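You operate a simulated robot arm through the tools that you are given. There is no shell and no other tool.

You are at the controls of a simulated robot arm. One attempt, no reset.

TASK
Reseal the gappy medium film bag without burning the sound one beside it.
Fine: both lie on the sealer tray; the thin film bag goes onto the bench and keeps its seal; switch the sealer on, heat as its chart gives and left there, one stroke, tray back out with the resealed bag on it; the other bags stay open where they lie. Where these are worked on the way, their far stop is far enough and under half their travel is too little: sealer tray.

It is judged by the outcome, as a careful person would: the job done as asked, and still so three seconds after it is handed in. It fails if anything else is knocked over, pushed out of place, dropped, spilled or broken. Lids that push on must go on centred and level and be pressed home; caps that screw on are set level and turned clockwise until they are tight.

THE ROBOT
A 7-joint arm with a two-finger parallel gripper, fixed in place. Base frame: the origin is at the foot of the arm, x ahead of it, y to its left, z up; the work surface is at about z = 0.8. Lengths are in m, angles in degrees, forces in N, time in s.
Its first joint turns from -166.0 to 166.0 degrees. Payload 4.4 kg.
The tool frame sits at the grasp point between the pads (the TCP): z along the fingers, y along the line on which they close. The tips reach 0.023 m beyond it. The gripper opens to 0.094 m. The fingers are 0.038 m wide and 0.01 m thick; the gripper's body (0.054 by 0.096 m) begins 0.039 m behind the TCP.
Orientation is that of the tool frame in the base frame, as [roll, pitch, yaw] about the fixed x, y, z axes, in that order (R = Rz(yaw) Ry(pitch) Rx(roll)). With the fingers straight down and closing along the base's y, the tool's x points along the base's -x, its y along +y and its z along -z.

THE INTERFACE
- The arm moves only by the tool step_arm. Its argument "plan" is a list of rows, each an object of numbers (a shift or turn left out is 0, a gripper value left out holds the last): "tx", "ty", "tz": the shift along the tool's x, y, z in mm; "wx", "wy", "wz": the turn, a rotation vector about the tool's x, y, z in degrees; "claw": the gripper command, from -1 (shut) to 1 (fully open), values between in proportion. In form: [{"tx": .., "ty": .., "tz": .., "wx": .., "wy": .., "wz": .., "claw": ..}, ...]. A call has 1 to 20 rows; each row is the pose to reach, as a shift and turn from the pose commanded when the call began, along the tool's axes at that moment. Rows are played at 5 a second. More than 0.05 m and 8.6 degrees between two rows, or a gripper value outside its range, and nothing of the call is played. A pose out of reach is approached as far as the arm can. The call stops where the force on the tool passes 90 N (or 10 N more than at its start, if that is more) or the arm is blocked; 0.2 s more then pass. Each finger travels about 0.072 m/s and halts on what it meets, pressing with about 44 N; the grip force reading is that of the motor and also rises with nothing between the fingers. The clock runs only during rows and for 0.2 s after the last one: add rows that repeat a pose to give the fingers time. It gives the time, the measured TCP pose, the force on the tool (base axes), the opening and the grip force at its end, in the units of the frame above (readings bear some noise), with the torque about the TCP (base axes, N m) and any sound that the robot's microphone picked up, and new pictures: "pictures" is both (left out), scene, wrist or none.
- Cameras (640 x 400 px; columns grow to the right, rows downward): "scene" is fixed at [0.2122, 0.6465, 1.4275]; the picture's right is [-0.39, -0.92, 0.00], its down [0.39, -0.16, -0.91] and it looks along [0.84, -0.35, 0.42] (base axes); focal length 214 px, centre (320, 200). "wrist" rides on the gripper at [0.086, 0.016, -0.074] in the tool frame; the picture's right is [-0.18, 0.98, 0.00], its down [-0.58, -0.11, -0.81] and it looks along [-0.79, -0.15, 0.59] (tool axes); focal length 243 px, centre (320, 200).
- probe_pixels(camera, pixels): for up to 12 pixels [column, row] of the newest picture of that camera ("zoom" is the newest enlarged one), the place [x, y, z] in the base frame of the surface seen there, good to about 0.002 m, but the place of the scene camera against the robot may be out by one fixed shift of up to 0.012 m in any direction. It takes no simulated time.
- enlarge(camera, box): a new picture of the part [left, top, right, bottom] of that camera's present view, enlarged. It takes no simulated time.
- job_done(): hands the job in; it is judged then, once.

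Unless the task says otherwise, let go and move clear before handing in.

The tools are called after "Call:" as name(argument=value, ...) on one line, values as JSON. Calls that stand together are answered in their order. step_arm: Moves the arm, as the interface text tells. Its arguments: {"type":"object","properties":{"plan":{"type":"array"},"pictures":{"type":"string","enum":["both","scene","wrist","none"]}},"required":["plan"]} The other tools are called the same way: probe_pixels (camera, pixels) gives the place of the surface under pixels of a picture; enlarge (camera, box) takes an enlarged picture of a part of a camera's view; job_done () hands the job in.

At the start:

```text
t: 0.0
position: [0.5562, 0.4884, 1.222]
ee_rot: [180.0, 0.1, -180.0]
contact_force: [-0.8, 0.5, -0.4]
ft_torque: [-0.01, 0.0, 0.01]
finger_gap: 0.094
grasp_force: 0.1
```

scene: 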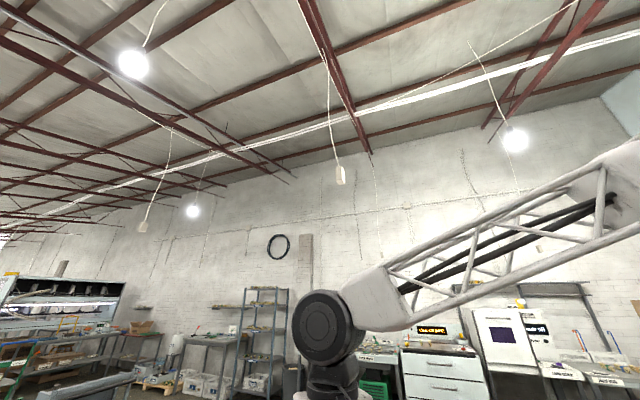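
wrist: 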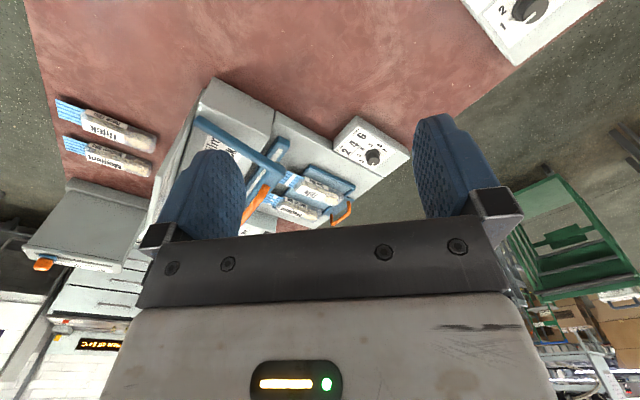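

The scene camera looks mostly at the ceiling; the wrist picture shows the sealer around pixel (270,170) with bags on its tray and a dial at (370,150). I'll enlarge those parts first.

Call:
enlarge(camera="wrist", box=[140, 70, 420, 245])

Call:
enlarge(camera="wrist", box=[30, 70, 230, 195])

Call:
enlarge(camera="wrist", box=[440, 0, 640, 125])

Call:
enlarge(camera="scene", box=[340, 280, 640, 400])

```text
2.29 times, centred on (280, 158) of wrist
```

zoom: 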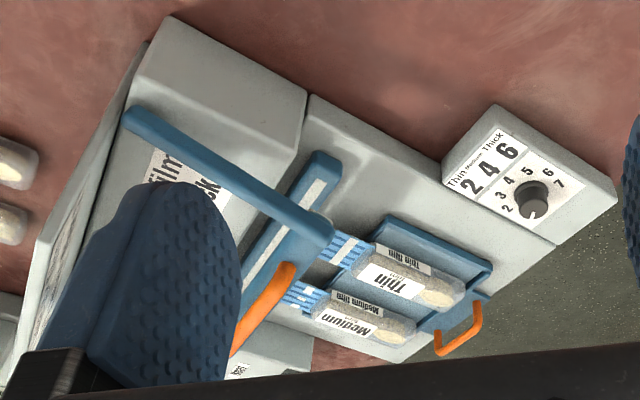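

```text
3.20 times, centred on (130, 132) of wrist
```

zoom: 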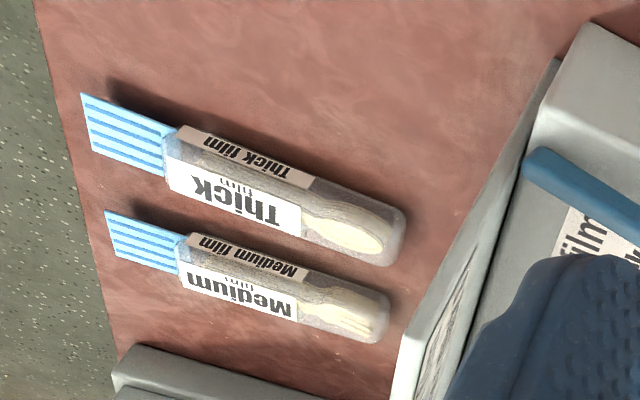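

```text
3.20 times, centred on (540, 62) of wrist
```

zoom: 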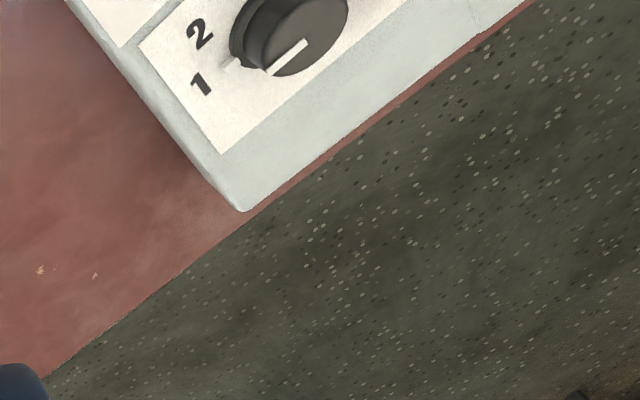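

```text
2.13 times, centred on (490, 340) of scene
```

zoom: 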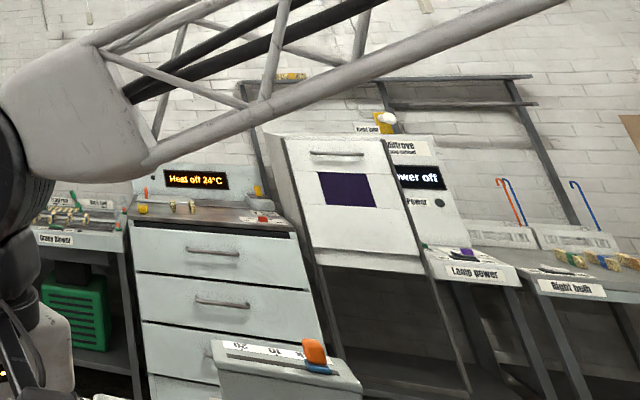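

The wrist view is upside-down (picture right = base +y, picture top = near the robot). I'll probe the key features.

Call:
probe_pixels(camera="wrist", pixels=[[373, 157], [345, 145], [395, 150], [345, 215], [318, 190], [297, 208], [262, 195], [240, 130], [205, 120], [290, 180], [250, 190], [270, 220]])

Call:
probe_pixels(camera="wrist", pixels=[[120, 130], [65, 110], [115, 160], [75, 145], [530, 10], [515, 62], [100, 220], [45, 265], [215, 85], [355, 118], [407, 155], [330, 175]])

```text
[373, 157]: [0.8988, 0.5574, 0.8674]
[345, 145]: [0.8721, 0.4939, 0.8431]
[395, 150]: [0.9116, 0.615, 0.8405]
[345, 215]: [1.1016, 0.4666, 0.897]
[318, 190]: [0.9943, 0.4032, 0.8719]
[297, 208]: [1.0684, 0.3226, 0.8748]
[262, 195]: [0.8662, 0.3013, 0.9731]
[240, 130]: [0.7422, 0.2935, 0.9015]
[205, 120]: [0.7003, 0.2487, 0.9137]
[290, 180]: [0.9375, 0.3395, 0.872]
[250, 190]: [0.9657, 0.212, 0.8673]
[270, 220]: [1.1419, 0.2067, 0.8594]
```

```text
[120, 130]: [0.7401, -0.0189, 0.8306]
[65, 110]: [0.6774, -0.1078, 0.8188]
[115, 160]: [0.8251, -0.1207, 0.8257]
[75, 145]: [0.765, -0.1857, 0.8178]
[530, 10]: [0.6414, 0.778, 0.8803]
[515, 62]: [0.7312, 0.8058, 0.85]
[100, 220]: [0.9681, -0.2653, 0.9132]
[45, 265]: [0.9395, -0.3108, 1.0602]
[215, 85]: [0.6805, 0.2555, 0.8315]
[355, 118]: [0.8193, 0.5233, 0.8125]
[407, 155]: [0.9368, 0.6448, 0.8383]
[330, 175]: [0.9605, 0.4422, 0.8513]
```

Call:
probe_pixels(camera="scene", pixels=[[432, 330], [487, 384], [484, 362], [510, 335], [455, 384], [370, 395], [110, 392], [80, 392]])

Call:
enlarge(camera="scene", box=[0, 250, 340, 400])

Call:
enlarge(camera="wrist", box=[0, 170, 160, 400])

```text
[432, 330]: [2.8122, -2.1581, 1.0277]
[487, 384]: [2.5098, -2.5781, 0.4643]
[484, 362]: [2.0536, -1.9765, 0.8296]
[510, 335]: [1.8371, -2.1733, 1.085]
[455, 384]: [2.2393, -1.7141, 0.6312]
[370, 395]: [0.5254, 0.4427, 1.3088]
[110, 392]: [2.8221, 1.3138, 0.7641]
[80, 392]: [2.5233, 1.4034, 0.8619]
```

```text
1.88 times, centred on (170, 325) of scene
```

zoom: 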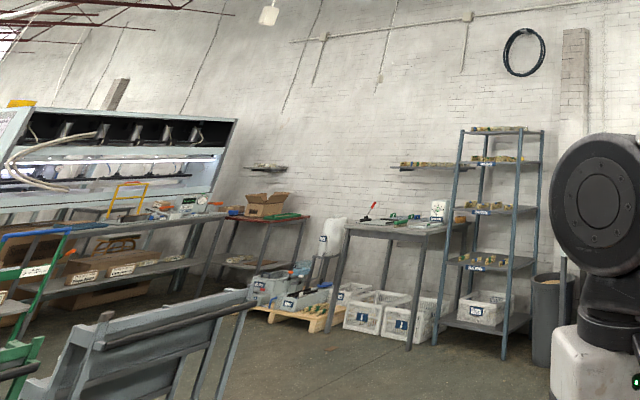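

```text
1.74 times, centred on (80, 285) of wrist
```

zoom: 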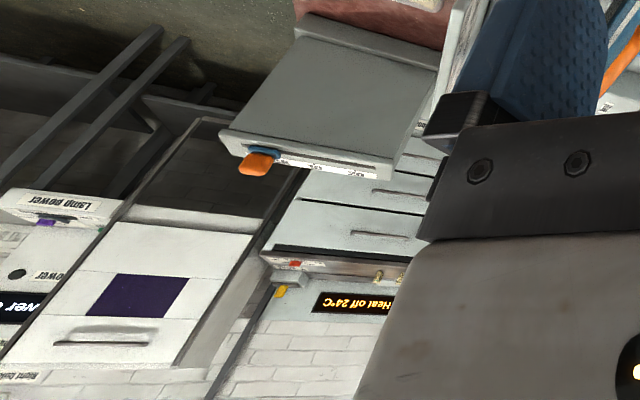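

Both bags lie on the sealer tray with the thin one nearest me. Next I'll raise the arm and tilt the camera down for a clearer survey of the sealer.

Call:
step_arm(plan=[{"tz": -25, "ty": -10, "wy": 8}, {"tz": -50, "ty": -20, "wy": 16}, {"tz": -75, "ty": -30, "wy": 24}, {"tz": -100, "ty": -40, "wy": 32}, {"tz": -120, "ty": -50, "tx": -20, "wy": 36}, {"tz": -120, "ty": -50, "tx": -20, "wy": 36}], pictures="wrist")

```text
t: 1.4
position: [0.5773, 0.4388, 1.3419]
ee_rot: [180.0, -36.1, 180.0]
contact_force: [0.1, -0.8, -0.7]
ft_torque: [-0.02, 0.01, -0.04]
finger_gap: 0.094
grasp_force: 0.0
```

wrist: 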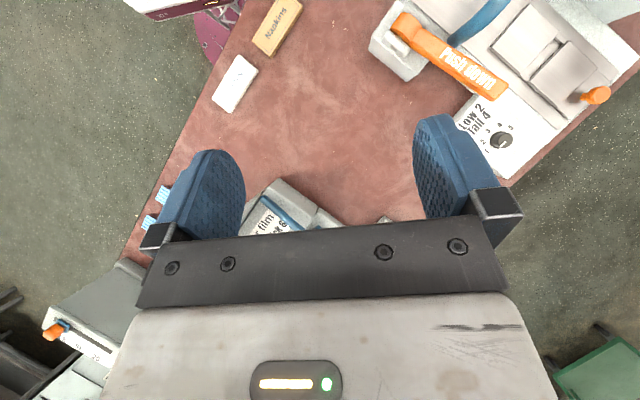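

The gripper body hides the sealer here, so I'll move forward in x to bring the sealer into the upper part of the view. A different machine ("Push down", Low 2 / Tall 4) is at (450,60) and not the sealer.

Call:
step_arm(plan=[{"tx": -32, "tz": -24}, {"tx": -65, "tz": -47}, {"tx": -97, "tz": -70}, {"tx": -130, "tz": -94}, {"tx": -162, "tz": -118}, {"tx": -162, "tz": -118}], pictures="wrist")

```text
t: 2.8
position: [0.7773, 0.4383, 1.3383]
ee_rot: [180.0, -36.0, -179.9]
contact_force: [0.1, 0.6, -0.7]
ft_torque: [-0.02, -0.01, -0.05]
finger_gap: 0.094
grasp_force: 0.0
```

wrist: 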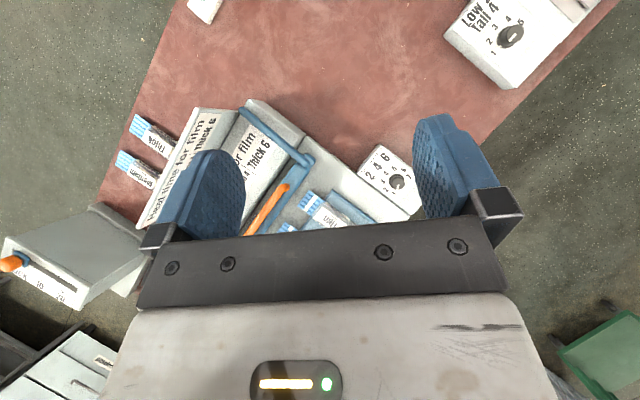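

Call:
enlarge(camera="wrist", box=[110, 90, 430, 240])

Call:
step_arm(plan=[{"tx": -32, "tz": -24}, {"tx": -65, "tz": -47}, {"tx": -97, "tz": -70}, {"tx": -130, "tz": -94}, {"tx": -130, "tz": -94}], pictures="wrist")

```text
2.00 times, centred on (270, 165) of wrist
```

zoom: 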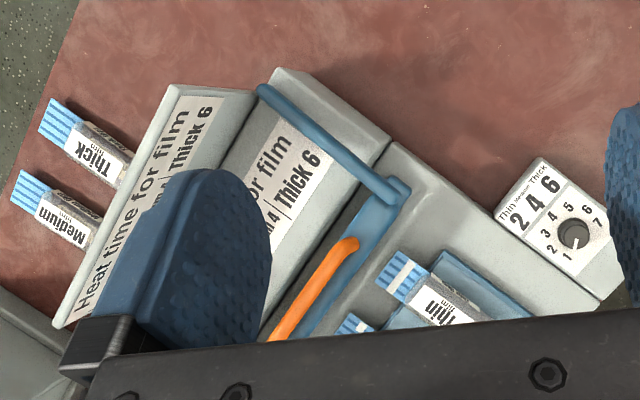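

```text
t: 4.0
position: [0.8607, 0.4269, 1.2875]
ee_rot: [180.0, -36.0, -179.9]
contact_force: [0.0, 0.5, 0.4]
ft_torque: [-0.03, -0.01, 0.0]
finger_gap: 0.0939
grasp_force: 0.1
out of reach, approached as far as the arm can: row 1, 2, 3, 4, 5
```

wrist: 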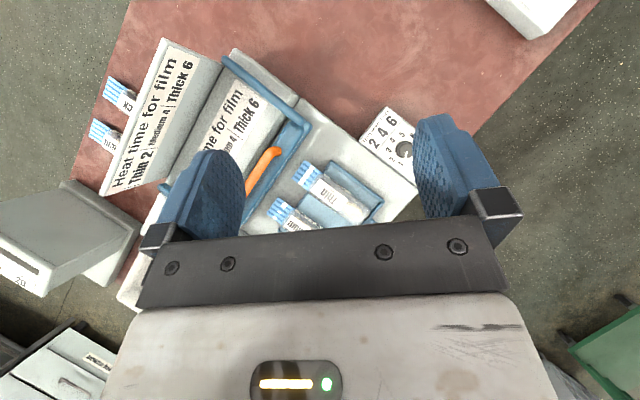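

The chart reads "Heat time for film: Thin 2 | Medium 4 | Thick 6", so the dial must be set at 4. I'll zoom in on the sealer and the dial.

Call:
enlarge(camera="wrist", box=[100, 40, 420, 240])

Call:
enlarge(camera="wrist", box=[340, 90, 440, 190])

Call:
enlarge(camera="wrist", box=[250, 140, 390, 235])

Call:
probe_pixels(camera="wrist", pixels=[[405, 149], [275, 152], [302, 128], [225, 60], [252, 185], [320, 170], [305, 177], [345, 195], [280, 208], [300, 220], [378, 170], [388, 110]])

```text
2.00 times, centred on (260, 140) of wrist
```

zoom: 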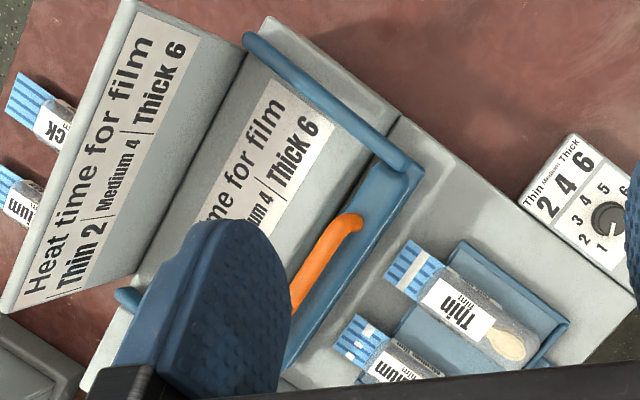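

```text
4.00 times, centred on (390, 140) of wrist
```

zoom: 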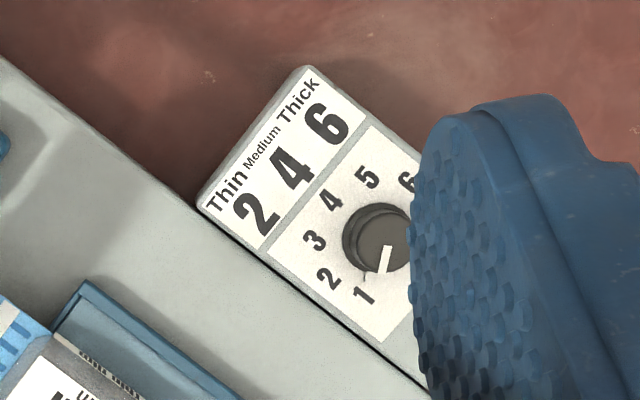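

```text
4.21 times, centred on (320, 188) of wrist
```

zoom: 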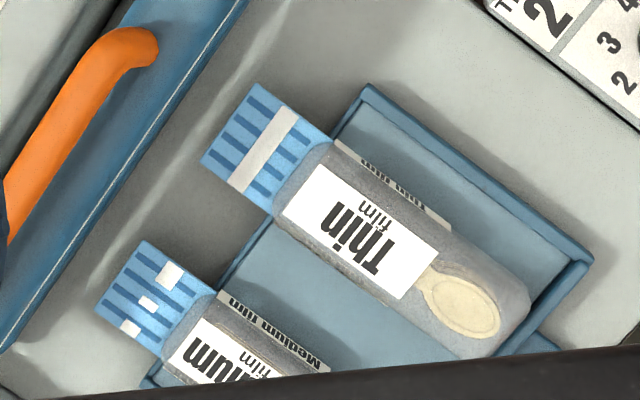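

```text
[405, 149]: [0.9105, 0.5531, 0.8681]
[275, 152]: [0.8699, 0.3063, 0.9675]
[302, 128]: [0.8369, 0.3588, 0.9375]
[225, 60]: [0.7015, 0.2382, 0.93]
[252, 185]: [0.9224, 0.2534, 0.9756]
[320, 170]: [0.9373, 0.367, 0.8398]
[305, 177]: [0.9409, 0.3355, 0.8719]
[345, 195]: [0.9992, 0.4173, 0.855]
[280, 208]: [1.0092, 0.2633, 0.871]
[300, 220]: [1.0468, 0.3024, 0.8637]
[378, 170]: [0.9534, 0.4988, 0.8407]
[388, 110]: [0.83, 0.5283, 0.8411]
```

The dial face is level with its knob centre near (0.905, 0.555) and the pointer close to 1. I need to find the power switch, so I'll bring the camera to a straight-down tool pose for a better view.

Call:
step_arm(plan=[{"tx": 26, "ty": -18, "tz": 29, "wy": -7.2}, {"tx": 52, "ty": -36, "tz": 58, "wy": -14.4}, {"tx": 78, "ty": -54, "tz": 86, "wy": -21.6}, {"tx": 104, "ty": -72, "tz": 115, "wy": -28.8}, {"tx": 130, "ty": -90, "tz": 144, "wy": -36}, {"tx": 130, "ty": -90, "tz": 144, "wy": -36}], pictures="wrist")

```text
t: 5.4
position: [0.6695, 0.3342, 1.2489]
ee_rot: [180.0, 0.1, 180.0]
contact_force: [0.5, -0.1, 0.4]
ft_torque: [0.01, 0.0, -0.01]
finger_gap: 0.0938
grasp_force: 0.0
```

wrist: 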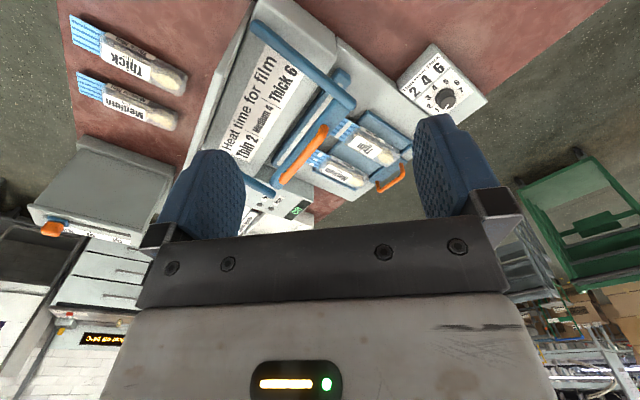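

Call:
enlarge(camera="wrist", box=[200, 10, 500, 235])

Call:
enlarge(camera="wrist", box=[230, 160, 330, 240])

Call:
enlarge(camera="wrist", box=[20, 130, 170, 250])

Call:
enlarge(camera="wrist", box=[390, 40, 490, 130])

```text
1.78 times, centred on (350, 122) of wrist
```

zoom: 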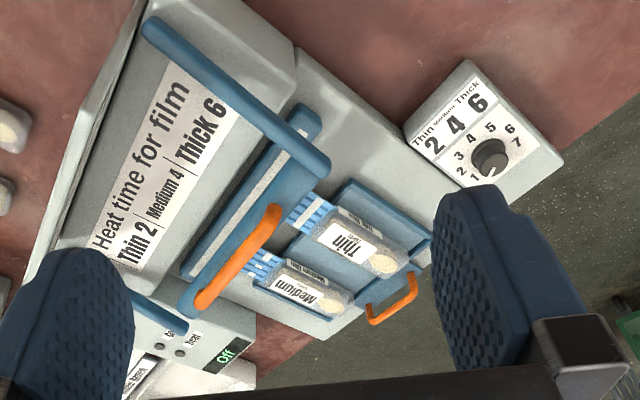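

```text
5.00 times, centred on (280, 200) of wrist
```

zoom: 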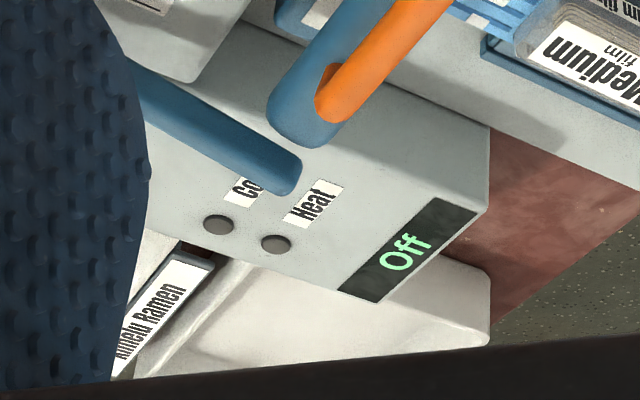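

```text
3.33 times, centred on (95, 190) of wrist
```

zoom: 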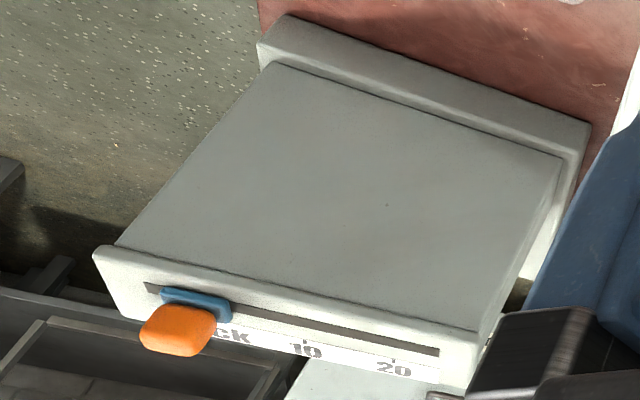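

```text
4.44 times, centred on (440, 85) of wrist
```

zoom: 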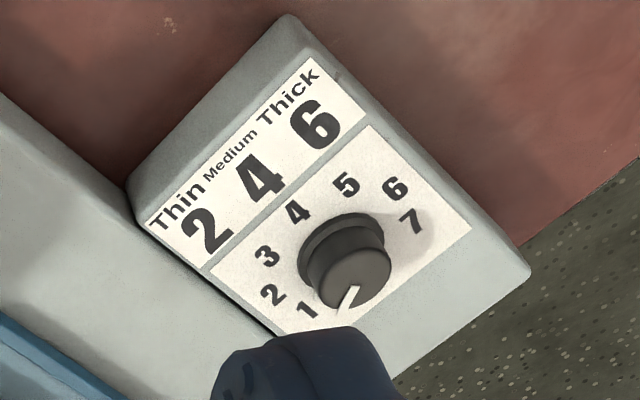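

I found a control box with an "Off" display at about (297,211), a "Heat" button at (271,209) and a "Co…" button at (260,205). I'll probe these and other parts.

Call:
probe_pixels(camera="wrist", pixels=[[271, 209], [260, 205], [297, 211], [279, 200], [312, 212], [307, 188], [445, 98], [432, 45], [404, 85], [487, 100], [395, 175], [380, 190]])

Call:
probe_pixels(camera="wrist", pixels=[[329, 130], [283, 178], [305, 153], [344, 101], [258, 25], [340, 75], [365, 148], [345, 130], [385, 155], [375, 112], [413, 150], [341, 175]])

```text
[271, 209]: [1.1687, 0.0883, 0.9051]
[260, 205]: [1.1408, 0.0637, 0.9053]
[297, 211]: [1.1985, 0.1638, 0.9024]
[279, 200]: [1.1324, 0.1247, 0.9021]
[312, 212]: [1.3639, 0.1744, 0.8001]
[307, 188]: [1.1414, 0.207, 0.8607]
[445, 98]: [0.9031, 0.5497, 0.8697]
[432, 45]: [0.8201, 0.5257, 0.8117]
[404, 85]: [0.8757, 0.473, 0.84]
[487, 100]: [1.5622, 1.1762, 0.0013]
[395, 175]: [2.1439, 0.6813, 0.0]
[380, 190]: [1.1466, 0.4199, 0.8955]
```

```text
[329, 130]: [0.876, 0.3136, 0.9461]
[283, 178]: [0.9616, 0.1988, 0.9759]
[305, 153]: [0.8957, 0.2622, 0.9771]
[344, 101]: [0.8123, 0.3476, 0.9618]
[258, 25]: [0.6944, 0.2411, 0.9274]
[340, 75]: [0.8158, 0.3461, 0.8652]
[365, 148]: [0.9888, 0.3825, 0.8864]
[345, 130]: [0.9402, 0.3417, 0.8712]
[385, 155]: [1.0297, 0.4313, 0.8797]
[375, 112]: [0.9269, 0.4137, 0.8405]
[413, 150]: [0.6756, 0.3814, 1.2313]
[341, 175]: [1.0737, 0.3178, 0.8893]
```

The Heat button (1.169, 0.088, 0.905) and the tray handle (1.147, 0.42, 0.8955) lie beyond straight-down reach, so I'll need an outward-tilted tool with the camera on top. I'll flip the wrist about the tool axis first.

Call:
step_arm(plan=[{"wz": -8.5}, {"wz": -17}, {"wz": -25.5}, {"wz": -34}, {"wz": -42.5}, {"wz": -51}, {"wz": -59.5}, {"wz": -68}, {"wz": -76.5}, {"wz": -85}, {"wz": -93.5}, {"wz": -102}, {"wz": -110.5}, {"wz": -119}, {"wz": -127.5}, {"wz": -136}, {"wz": -144.5}, {"wz": -153}, {"wz": -161.5}, {"wz": -170}], pictures="wrist")

```text
t: 9.6
position: [0.6707, 0.3337, 1.248]
ee_rot: [-180.0, 0.0, -9.8]
contact_force: [0.5, 0.1, 0.2]
ft_torque: [0.04, 0.0, 0.04]
finger_gap: 0.0939
grasp_force: 0.0
```

wrist: 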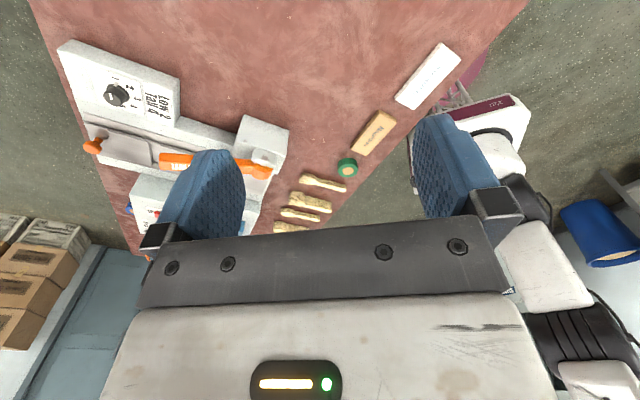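

The flip works (yaw now −9.8°). Next I'll swing toward the control box, then tilt the fingers outward to test reach and view the buttons.

Call:
step_arm(plan=[{"tx": 26, "ty": 36, "tz": 8, "wz": -3}, {"tx": 53, "ty": 72, "tz": 16, "wz": -6}, {"tx": 80, "ty": 108, "tz": 24, "wz": -9}, {"tx": 106, "ty": 144, "tz": 32, "wz": -12}, {"tx": 132, "ty": 180, "tz": 40, "wz": -14}], pictures="none")

Call:
step_arm(plan=[{"tx": 16, "tz": 0, "wy": 8}, {"tx": 32, "tz": 0, "wy": 16}, {"tx": 48, "tz": 0, "wy": 24}, {"tx": 64, "tz": 10, "wy": 32}, {"tx": 80, "tz": 20, "wy": 40}, {"tx": 96, "tz": 30, "wy": 48}, {"tx": 112, "tz": 40, "wy": 56}, {"tx": 128, "tz": 50, "wy": 60}, {"tx": 128, "tz": 50, "wy": 60}], pictures="wrist")

```text
t: 10.8
position: [0.7653, 0.1432, 1.212]
ee_rot: [179.9, 0.0, 3.5]
contact_force: [-0.4, -0.1, -0.5]
ft_torque: [0.03, 0.05, -0.04]
finger_gap: 0.0939
grasp_force: 0.1
out of reach, approached as far as the arm can: row 5
```

```text
t: 12.8
position: [0.8934, 0.1536, 1.1608]
ee_rot: [-179.9, -60.0, 4.1]
contact_force: [0.3, 0.3, 0.4]
ft_torque: [-0.03, 0.0, 0.02]
finger_gap: 0.094
grasp_force: 0.0
```

wrist: 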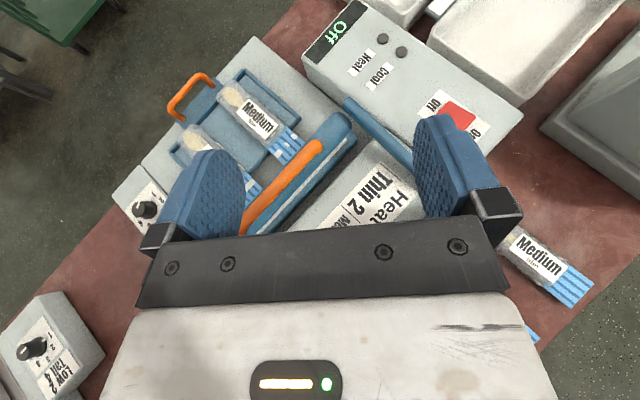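

Now there is a clear top view: a red rocker switch marked Off/On at (462,112), Heat/Cool buttons at (383,40)/(400,52), and the tray with both bags. I'll zoom in.

Call:
enlarge(camera="wrist", box=[300, 0, 540, 150])

Call:
enlarge(camera="wrist", box=[100, 40, 420, 240])

Call:
probe_pixels(camera="wrist", pixels=[[462, 112], [452, 125], [470, 98], [383, 40], [400, 52], [437, 103], [480, 128], [305, 65], [335, 120], [415, 120], [370, 10], [520, 118]])

Call:
probe_pixels(camera="wrist", pixels=[[192, 92], [172, 105], [208, 78], [235, 92], [295, 148], [255, 118], [205, 150], [255, 190], [348, 118], [320, 145], [246, 228], [147, 209]])

```text
2.67 times, centred on (420, 75) of wrist
```

zoom: 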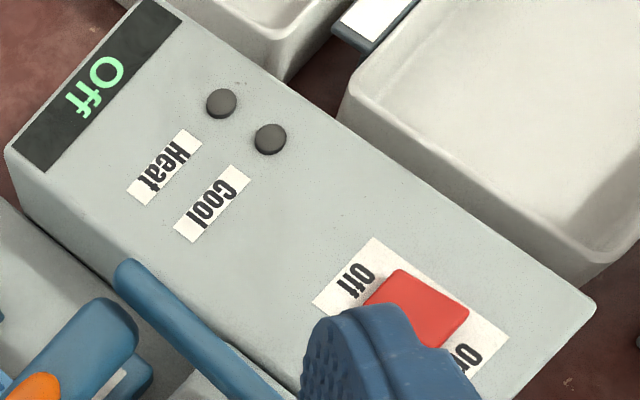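

```text
2.00 times, centred on (260, 140) of wrist
```

zoom: 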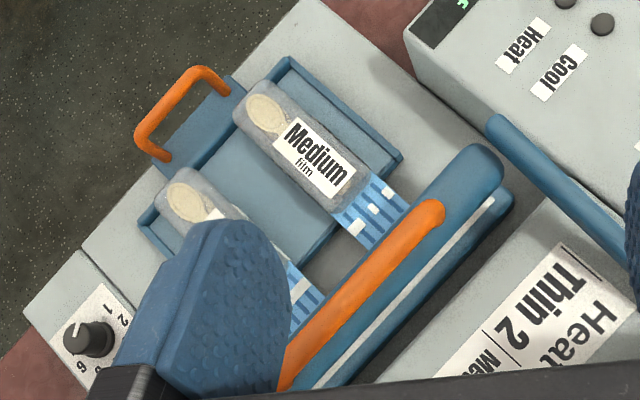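

```text
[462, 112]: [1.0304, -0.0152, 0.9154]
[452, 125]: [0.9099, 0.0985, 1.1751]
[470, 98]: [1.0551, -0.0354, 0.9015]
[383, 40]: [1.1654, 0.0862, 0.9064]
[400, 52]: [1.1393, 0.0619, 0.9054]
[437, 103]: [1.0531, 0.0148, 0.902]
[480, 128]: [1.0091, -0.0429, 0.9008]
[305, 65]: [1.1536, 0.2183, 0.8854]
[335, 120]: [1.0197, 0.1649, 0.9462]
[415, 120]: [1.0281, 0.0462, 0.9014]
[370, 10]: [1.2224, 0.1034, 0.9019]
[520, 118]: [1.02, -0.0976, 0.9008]
```

```text
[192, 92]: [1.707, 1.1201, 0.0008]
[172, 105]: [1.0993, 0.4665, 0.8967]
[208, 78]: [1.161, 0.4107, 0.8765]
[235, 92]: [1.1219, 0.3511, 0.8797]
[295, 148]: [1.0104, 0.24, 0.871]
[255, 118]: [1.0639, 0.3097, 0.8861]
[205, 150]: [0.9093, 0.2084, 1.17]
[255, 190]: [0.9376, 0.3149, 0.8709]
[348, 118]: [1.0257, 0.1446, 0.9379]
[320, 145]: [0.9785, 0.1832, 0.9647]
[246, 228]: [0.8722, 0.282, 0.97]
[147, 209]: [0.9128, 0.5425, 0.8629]
```

The red rocker at (1.03, −0.015, 0.915) has its "Off" end toward Heat and "On" end toward me. I'll close the fingers to clear the view and prepare for pressing.

Call:
step_arm(plan=[{"claw": -1}, {"claw": -1}, {"claw": -1}, {"claw": -1}, {"claw": -1}], pictures="wrist")

Call:
enlarge(camera="wrist", box=[420, 70, 520, 150])

Call:
enlarge(camera="wrist", box=[140, 60, 340, 220])

```text
t: 14.0
position: [0.8941, 0.1541, 1.1601]
ee_rot: [-180.0, -60.0, 4.1]
contact_force: [-0.3, -0.2, -0.1]
ft_torque: [-0.01, 0.02, 0.03]
finger_gap: 0.0
grasp_force: 42.4
```

wrist: 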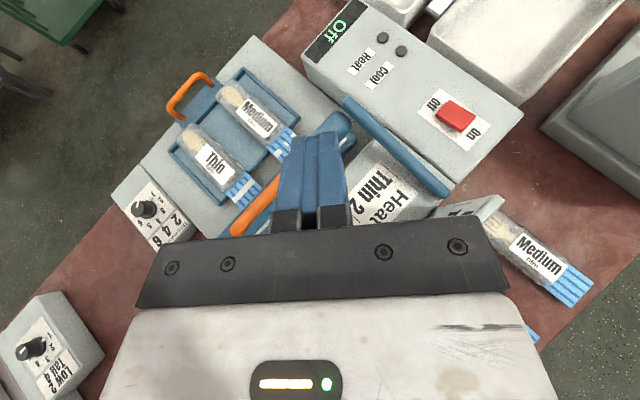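

```text
5.00 times, centred on (470, 110) of wrist
```

zoom: 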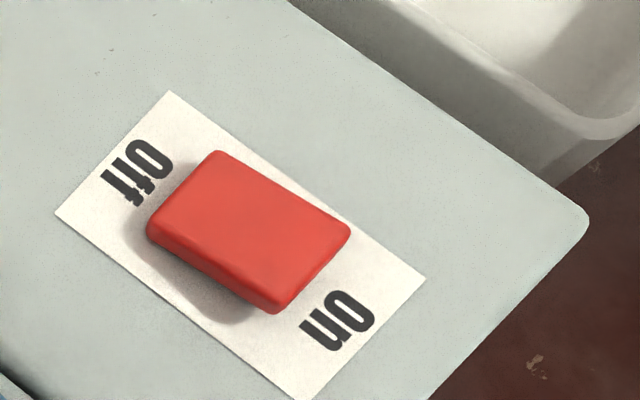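

```text
2.50 times, centred on (240, 140) of wrist
```

zoom: 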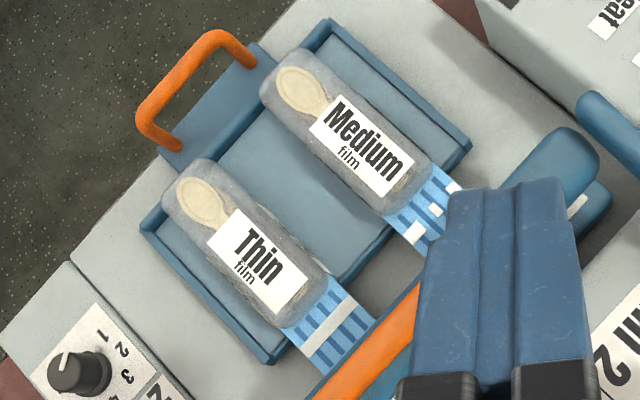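

Call:
probe_pixels(camera="wrist", pixels=[[449, 101.5], [473, 116.5], [461, 128], [437.5, 113], [466, 122], [455, 114], [444, 107], [490, 115], [505, 130]])

Call:
probe_pixels(camera="zoom", pixels=[[265, 245], [210, 255], [285, 200], [340, 320], [200, 170], [150, 215], [270, 360], [330, 25], [465, 140], [380, 240], [300, 170], [355, 130]])

Call:
probe_pixels(camera="zoom", pixels=[[205, 35], [145, 95], [165, 145], [245, 55], [215, 130], [160, 225], [230, 320], [175, 205], [300, 325], [330, 275], [175, 165], [245, 290]])

```text
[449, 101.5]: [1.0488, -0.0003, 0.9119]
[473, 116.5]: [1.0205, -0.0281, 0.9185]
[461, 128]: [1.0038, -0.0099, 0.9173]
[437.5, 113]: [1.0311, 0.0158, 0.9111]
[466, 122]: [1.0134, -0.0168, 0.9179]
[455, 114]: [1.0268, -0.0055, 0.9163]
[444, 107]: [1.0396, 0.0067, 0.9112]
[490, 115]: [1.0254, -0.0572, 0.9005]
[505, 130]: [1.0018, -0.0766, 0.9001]
```

```text
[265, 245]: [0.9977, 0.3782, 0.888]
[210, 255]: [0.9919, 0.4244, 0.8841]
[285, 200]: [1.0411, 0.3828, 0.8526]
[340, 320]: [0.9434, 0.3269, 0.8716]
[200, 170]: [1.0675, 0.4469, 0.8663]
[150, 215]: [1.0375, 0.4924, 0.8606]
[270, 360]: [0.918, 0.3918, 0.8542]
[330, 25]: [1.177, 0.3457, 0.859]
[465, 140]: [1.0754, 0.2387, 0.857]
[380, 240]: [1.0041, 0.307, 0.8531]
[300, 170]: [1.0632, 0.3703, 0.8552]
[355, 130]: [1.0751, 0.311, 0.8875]
```

```text
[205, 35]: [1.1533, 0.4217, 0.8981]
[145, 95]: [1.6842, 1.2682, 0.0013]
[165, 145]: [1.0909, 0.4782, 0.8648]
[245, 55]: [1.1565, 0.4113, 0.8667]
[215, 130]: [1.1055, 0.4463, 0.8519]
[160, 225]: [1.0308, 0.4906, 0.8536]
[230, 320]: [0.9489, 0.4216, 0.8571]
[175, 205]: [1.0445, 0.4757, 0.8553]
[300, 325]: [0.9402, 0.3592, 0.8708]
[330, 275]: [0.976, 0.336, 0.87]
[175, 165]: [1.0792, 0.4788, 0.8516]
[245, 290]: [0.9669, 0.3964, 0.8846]
```

The rocker's "On" end is at about (1.012, −0.019, 0.918), raised. Before pressing I'll check the height of the panel at (470,210) and the lever arm at (420,160), which the hand will pass near.

Call:
probe_pixels(camera="wrist", pixels=[[445, 210], [470, 208], [490, 200], [500, 215], [350, 100], [380, 135], [410, 160], [440, 190], [425, 190], [390, 175], [540, 245], [550, 60]])

```text
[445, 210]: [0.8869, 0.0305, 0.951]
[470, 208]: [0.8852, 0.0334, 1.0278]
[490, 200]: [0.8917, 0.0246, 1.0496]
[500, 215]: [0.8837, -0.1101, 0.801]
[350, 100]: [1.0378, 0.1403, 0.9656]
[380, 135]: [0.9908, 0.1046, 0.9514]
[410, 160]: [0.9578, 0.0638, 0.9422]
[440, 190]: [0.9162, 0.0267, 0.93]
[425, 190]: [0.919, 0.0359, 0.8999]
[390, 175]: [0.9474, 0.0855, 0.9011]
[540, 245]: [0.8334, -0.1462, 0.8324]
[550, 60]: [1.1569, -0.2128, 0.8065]
```

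The chart panel rises to at least z=1.05 at (0.89, 0.025), so I'll approach the rocker with only 30° tilt, keeping the hand high behind. Moving above the "On" end now.

Call:
step_arm(plan=[{"tx": -7, "ty": 36, "tz": 28, "wy": -6, "claw": -1}, {"tx": -14, "ty": 71, "tz": 56, "wy": -12}, {"tx": -21, "ty": 107, "tz": 84, "wy": -18}, {"tx": -28, "ty": 142, "tz": 112, "wy": -24}, {"tx": -35, "ty": 178, "tz": 140, "wy": -30}, {"tx": -35, "ty": 178, "tz": 140, "wy": -30}], pictures="wrist")

```text
t: 15.4
position: [0.9574, 0.0411, 1.0838]
ee_rot: [177.7, -41.9, 3.6]
contact_force: [0.1, -0.1, 1.0]
ft_torque: [-0.01, -0.03, 0.02]
finger_gap: 0.0001
grasp_force: 42.9
out of reach, approached as far as the arm can: row 3, 4, 5, 6
```

wrist: 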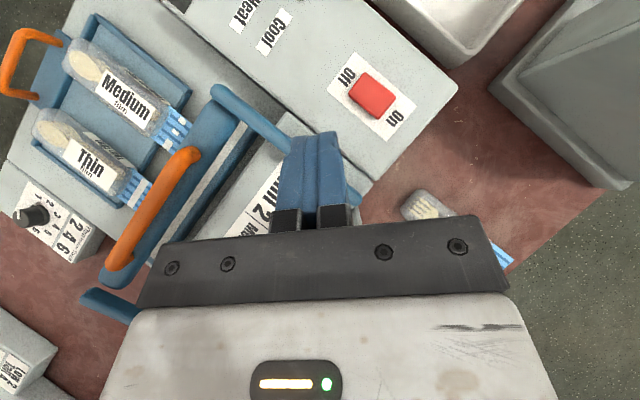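

The arm stopped short at (0.957, 0.041), probably a wrist-joint limit at this yaw. I'll roll the tool +54° about its own axis (away from that limit) and retry.

Call:
step_arm(plan=[{"wz": 8, "tz": -4}, {"wz": 16, "tz": -8}, {"wz": 24, "tz": -12}, {"wz": 32, "tz": -12}, {"wz": 40, "tz": -12}, {"wz": 48, "tz": -12}, {"wz": 54, "tz": -12}], pictures="wrist")

```text
t: 17.0
position: [0.9486, 0.0398, 1.0965]
ee_rot: [-144.8, -24.7, -59.2]
contact_force: [0.1, 0.9, -0.4]
ft_torque: [0.01, -0.01, -0.02]
finger_gap: 0.0
grasp_force: 42.4
```

wrist: 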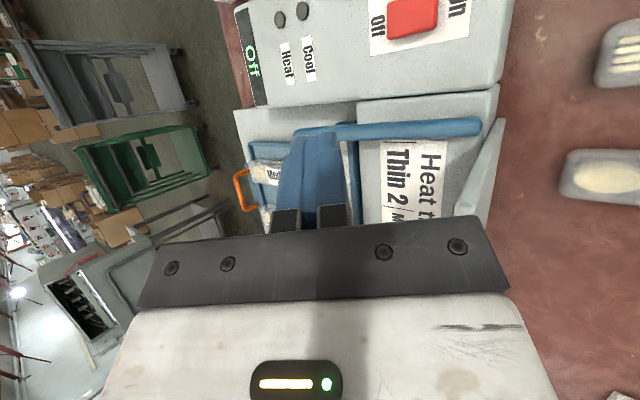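

The roll worked. Now I'll move above the rocker's On end at z≈1.0 while reducing the tilt to 30°.

Call:
step_arm(plan=[{"tx": 9, "ty": 11, "tz": 29, "wx": -2.4, "wy": -1.9}, {"tx": 17, "ty": 23, "tz": 58, "wx": -4.7, "wy": -3.8}, {"tx": 26, "ty": 34, "tz": 87, "wx": -7, "wy": -5.7}, {"tx": 34, "ty": 46, "tz": 117, "wx": -9.4, "wy": -7.5}, {"tx": 34, "ty": 46, "tz": 117, "wx": -9.4, "wy": -7.5}], pictures="wrist")

```text
t: 18.2
position: [1.0165, -0.0149, 0.9983]
ee_rot: [-155.8, -18.2, -55.2]
contact_force: [-0.2, -0.2, -0.6]
ft_torque: [0.0, -0.01, 0.0]
finger_gap: 0.0002
grasp_force: 41.8
```

wrist: 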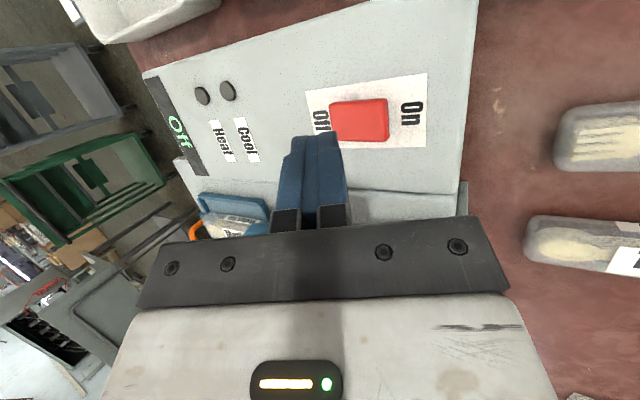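

Reached above the rocker. I'll re-probe the rocker's corners from this close view to fix the press point.

Call:
probe_pixels(camera="wrist", pixels=[[385, 100], [387, 137], [335, 107], [345, 138], [382, 120], [360, 120], [340, 120], [410, 110], [322, 138], [330, 138]])

Call:
enlarge(camera="wrist", box=[270, 60, 440, 180])

```text
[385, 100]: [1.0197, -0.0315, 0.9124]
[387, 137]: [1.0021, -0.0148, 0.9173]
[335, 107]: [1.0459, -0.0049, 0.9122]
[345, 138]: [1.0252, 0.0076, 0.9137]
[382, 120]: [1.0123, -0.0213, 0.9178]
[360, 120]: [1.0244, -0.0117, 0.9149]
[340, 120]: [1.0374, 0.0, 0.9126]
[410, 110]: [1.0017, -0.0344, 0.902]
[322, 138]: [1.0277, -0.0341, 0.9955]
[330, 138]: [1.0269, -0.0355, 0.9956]
```

```text
3.33 times, centred on (355, 120) of wrist
```

zoom: 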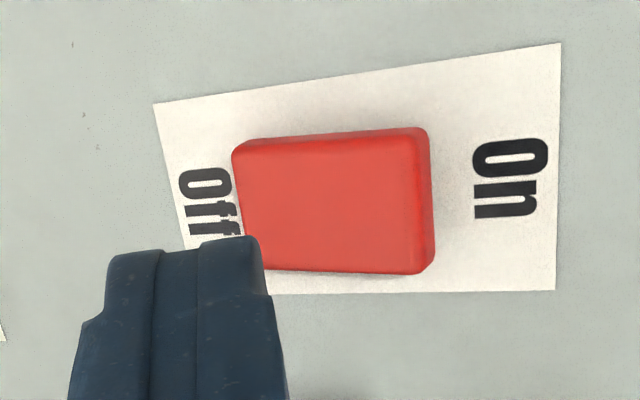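

The On-end press point is about (1.014, −0.02) with top z≈0.917; the closed tips hang ~25–30 mm below the TCP. I'll descend gently onto it.

Call:
step_arm(plan=[{"tx": -5, "ty": 11, "tz": 18}, {"tx": -10.1, "ty": 22.2, "tz": 36}, {"tx": -11.3, "ty": 23.8, "tz": 39.5}, {"tx": -12.6, "ty": 25.3, "tz": 42.9}, {"tx": -13.8, "ty": 26.9, "tz": 46.4}, {"tx": -13.8, "ty": 26.9, "tz": 46.4}], pictures="wrist")

```text
t: 19.6
position: [1.0134, -0.0211, 0.9422]
ee_rot: [-155.8, -18.3, -55.3]
contact_force: [-0.2, 0.5, -0.3]
ft_torque: [0.02, -0.01, -0.03]
finger_gap: 0.0
grasp_force: 42.6
```

wrist: 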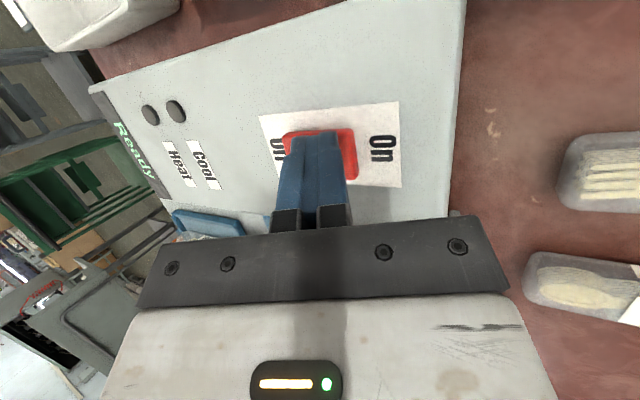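

The display now reads "Ready", so the sealer is on. I'll lift straight up and check that it stays on.

Call:
step_arm(plan=[{"tx": 6, "ty": -8, "tz": -17}, {"tx": 12, "ty": -16, "tz": -35}, {"tx": 19, "ty": -23, "tz": -52}, {"tx": 25, "ty": -31, "tz": -69}, {"tx": 34, "ty": -43, "tz": -95}], pictures="wrist")

Call:
enlarge(camera="wrist", box=[160, 60, 440, 200])

```text
t: 20.8
position: [1.0144, -0.0195, 1.0514]
ee_rot: [-155.8, -18.1, -55.2]
contact_force: [0.2, -0.3, -0.7]
ft_torque: [0.0, -0.04, -0.02]
finger_gap: 0.0003
grasp_force: 42.8
```

wrist: 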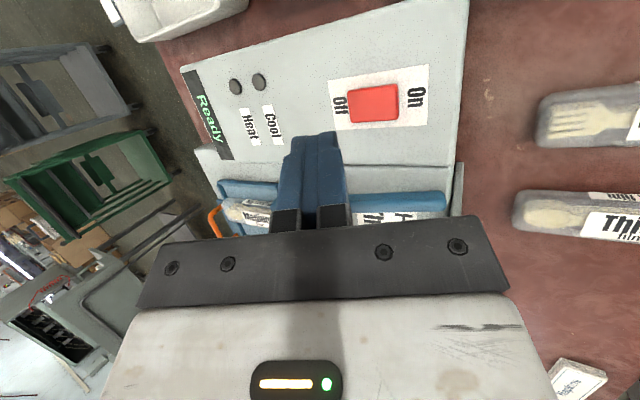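

```text
2.29 times, centred on (300, 130) of wrist
```

zoom: 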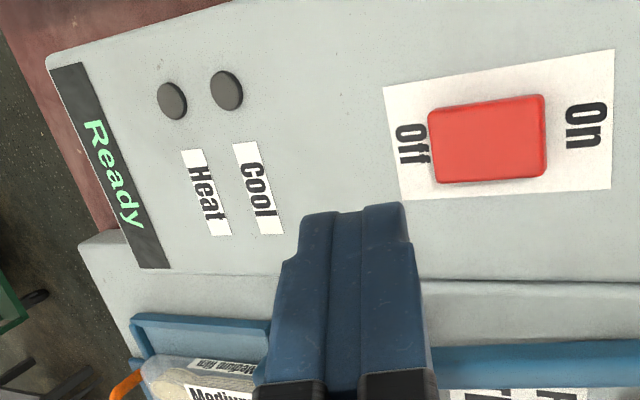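

The sealer reads "Ready" and stays on; Heat/Cool are just lamps. Next I'll test how far out the tool can reach with a larger tilt, in free air here, since the tray handle is at radius ~1.2 m.

Call:
step_arm(plan=[{"tx": 20, "ty": -25, "tz": 19, "wx": 4.7, "wy": 3.8}, {"tx": 41, "ty": -51, "tz": 38, "wx": 9.4, "wy": 7.5}, {"tx": 62, "ty": -77, "tz": 57, "wx": 14, "wy": 11.3}, {"tx": 82, "ty": -102, "tz": 76, "wx": 18.7, "wy": 15}, {"tx": 103, "ty": -128, "tz": 95, "wx": 23.4, "wy": 18.8}, {"tx": 103, "ty": -128, "tz": 95, "wx": 23.4, "wy": 18.8}], pictures="wrist")

```text
t: 22.2
position: [1.2042, -0.0205, 1.0542]
ee_rot: [-126.4, -32.7, -68.2]
contact_force: [0.0, 0.4, -0.4]
ft_torque: [-0.01, 0.01, -0.01]
finger_gap: 0.0002
grasp_force: 42.8
```

wrist: 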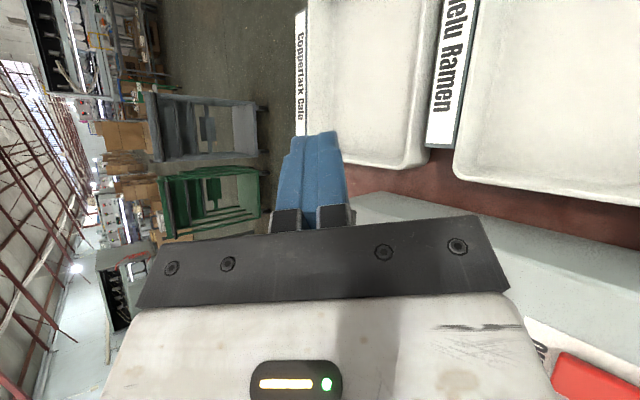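

Reach is fine: 1.204 m at 60° tilt. Now I'll retract to a straight-down pose near (0.80, 0.15, 1.15) so I can turn the wrist the other way round for the bag.

Call:
step_arm(plan=[{"tx": -20, "ty": -2, "tz": -40, "wx": -4.7, "wy": -3.7}, {"tx": -41, "ty": -4, "tz": -79, "wx": -9.4, "wy": -7.5}, {"tx": -61, "ty": -5, "tz": -119, "wx": -14.1, "wy": -11.2}, {"tx": -82, "ty": -7, "tz": -159, "wx": -18.8, "wy": -15}, {"tx": -102, "ty": -9, "tz": -198, "wx": -23.5, "wy": -18.7}, {"tx": -122, "ty": -11, "tz": -238, "wx": -28.1, "wy": -22.4}, {"tx": -143, "ty": -13, "tz": -277, "wx": -32.8, "wy": -26.2}, {"tx": -163, "ty": -14, "tz": -317, "wx": -37.5, "wy": -29.9}, {"tx": -183, "ty": -16, "tz": -357, "wx": -42.2, "wy": -33.7}, {"tx": -204, "ty": -18, "tz": -396, "wx": -46.9, "wy": -37.4}, {"tx": -204, "ty": -18, "tz": -396, "wx": -46.9, "wy": -37.4}], pictures="none")

```text
t: 24.6
position: [0.8038, 0.148, 1.1541]
ee_rot: [180.0, -0.1, -51.3]
contact_force: [0.4, -0.9, 0.5]
ft_torque: [-0.02, -0.01, 0.0]
finger_gap: 0.0
grasp_force: 42.3
```

Call:
step_arm(plan=[{"tx": -7, "ty": -3, "tz": -2.5, "wz": 8.5}, {"tx": -15, "ty": -5, "tz": -5, "wz": 17}, {"tx": -22, "ty": -8, "tz": -7.5, "wz": 25.5}, {"tx": -30, "ty": -11, "tz": -10, "wz": 34}, {"tx": -37, "ty": -14, "tz": -12.5, "wz": 42.5}, {"tx": -44, "ty": -16, "tz": -15, "wz": 51}, {"tx": -52, "ty": -19, "tz": -17.5, "wz": 59.5}, {"tx": -59, "ty": -22, "tz": -20, "wz": 68}, {"tx": -67, "ty": -25, "tz": -22, "wz": 76.5}, {"tx": -74, "ty": -27, "tz": -25, "wz": 85}, {"tx": -81, "ty": -30, "tz": -27, "wz": 93.5}, {"tx": -89, "ty": -33, "tz": -30, "wz": 102}, {"tx": -96, "ty": -36, "tz": -32, "wz": 110.5}, {"tx": -104, "ty": -38, "tz": -35, "wz": 119}, {"tx": -111, "ty": -41, "tz": -37, "wz": 127.5}, {"tx": -118, "ty": -44, "tz": -40, "wz": 136}, {"tx": -126, "ty": -47, "tz": -42, "wz": 144.5}, {"tx": -133, "ty": -49, "tz": -45, "wz": 153}, {"tx": -141, "ty": -52, "tz": -48, "wz": 161.5}, {"tx": -148, "ty": -55, "tz": -50, "wz": 170}], pictures="none")

Call:
step_arm(plan=[{"wz": 8.5}, {"wz": 17}, {"wz": 25.5}, {"wz": 34}, {"wz": 42.5}, {"wz": 51}, {"wz": 59.5}, {"wz": 68}, {"wz": 76.5}, {"wz": 84}], pictures="wrist")

```text
t: 28.8
position: [0.7547, 0.2995, 1.202]
ee_rot: [-180.0, 0.1, 138.6]
contact_force: [-0.4, -0.3, 0.3]
ft_torque: [-0.04, -0.01, -0.03]
finger_gap: 0.0
grasp_force: 42.7
```

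```text
t: 31.0
position: [0.7552, 0.3003, 1.203]
ee_rot: [179.8, 0.2, 54.6]
contact_force: [0.2, -0.2, 0.2]
ft_torque: [0.02, 0.05, -0.01]
finger_gap: 0.0
grasp_force: 42.2
```

wrist: 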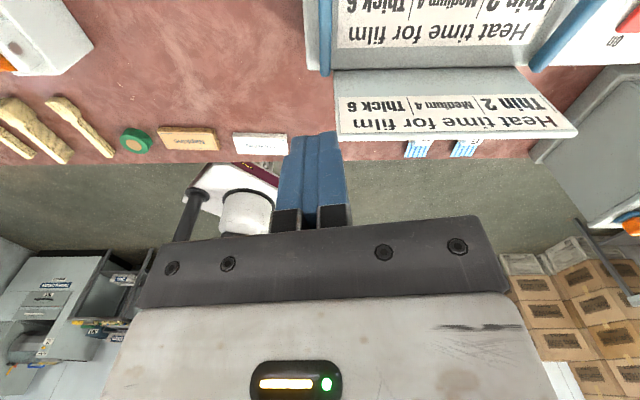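

Call:
probe_pixels(camera="wrist", pixels=[[345, 138], [455, 135], [570, 135], [340, 75], [520, 70], [325, 70], [415, 150], [465, 150]])

Call:
step_arm(plan=[{"wz": 6, "claw": -0.2}, {"wz": 11.6, "claw": 0.6}, {"wz": 11.6, "claw": 1}], pictures="none")

Call:
step_arm(plan=[{"tx": 25, "tz": 5, "wy": 6}, {"tx": 50, "tz": 10, "wy": 12}, {"tx": 75, "tz": 15, "wy": 18}, {"tx": 100, "tz": 20, "wy": 24}, {"tx": 125, "tz": 25, "wy": 30}, {"tx": 125, "tz": 25, "wy": 30}], pictures="wrist")

```text
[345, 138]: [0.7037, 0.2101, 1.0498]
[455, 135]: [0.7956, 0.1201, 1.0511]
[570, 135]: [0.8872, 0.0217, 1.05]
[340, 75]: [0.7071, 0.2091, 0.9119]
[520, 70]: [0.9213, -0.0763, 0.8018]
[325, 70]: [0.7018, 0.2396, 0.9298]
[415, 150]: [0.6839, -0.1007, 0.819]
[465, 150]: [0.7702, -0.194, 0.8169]
```

```text
t: 31.8
position: [0.7552, 0.2992, 1.2018]
ee_rot: [179.8, -0.1, 42.9]
contact_force: [0.3, 0.1, -0.3]
ft_torque: [0.0, -0.01, 0.03]
finger_gap: 0.0943
grasp_force: 0.0
```

```text
t: 33.2
position: [0.8462, 0.3858, 1.177]
ee_rot: [179.9, -30.0, 43.1]
contact_force: [-0.5, 0.3, 0.1]
ft_torque: [0.0, 0.03, -0.01]
finger_gap: 0.0939
grasp_force: 0.2
```

wrist: 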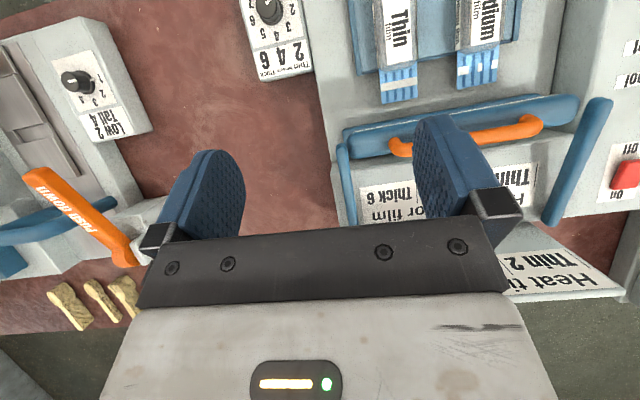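

The tilt works at this wrist direction (yaw 43°). I'll come closer above the thin bag for precise measurements.

Call:
step_arm(plan=[{"tx": -8, "ty": 23, "tz": 29}, {"tx": -16, "ty": 45, "tz": 58}, {"tx": -24, "ty": 68, "tz": 87}, {"tx": -32, "ty": 91, "tz": 116}, {"tx": -32, "ty": 91, "tz": 116}], pictures="wrist")

```text
t: 34.4
position: [0.9305, 0.3393, 1.0596]
ee_rot: [179.9, -29.9, 43.0]
contact_force: [0.1, 0.4, 0.3]
ft_torque: [0.01, 0.03, -0.02]
finger_gap: 0.0941
grasp_force: 0.0
```

wrist: 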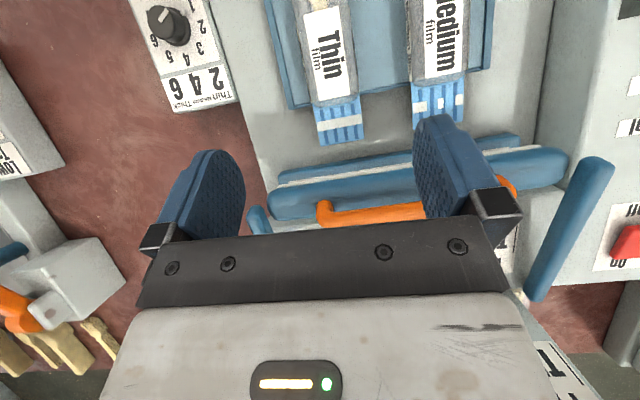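

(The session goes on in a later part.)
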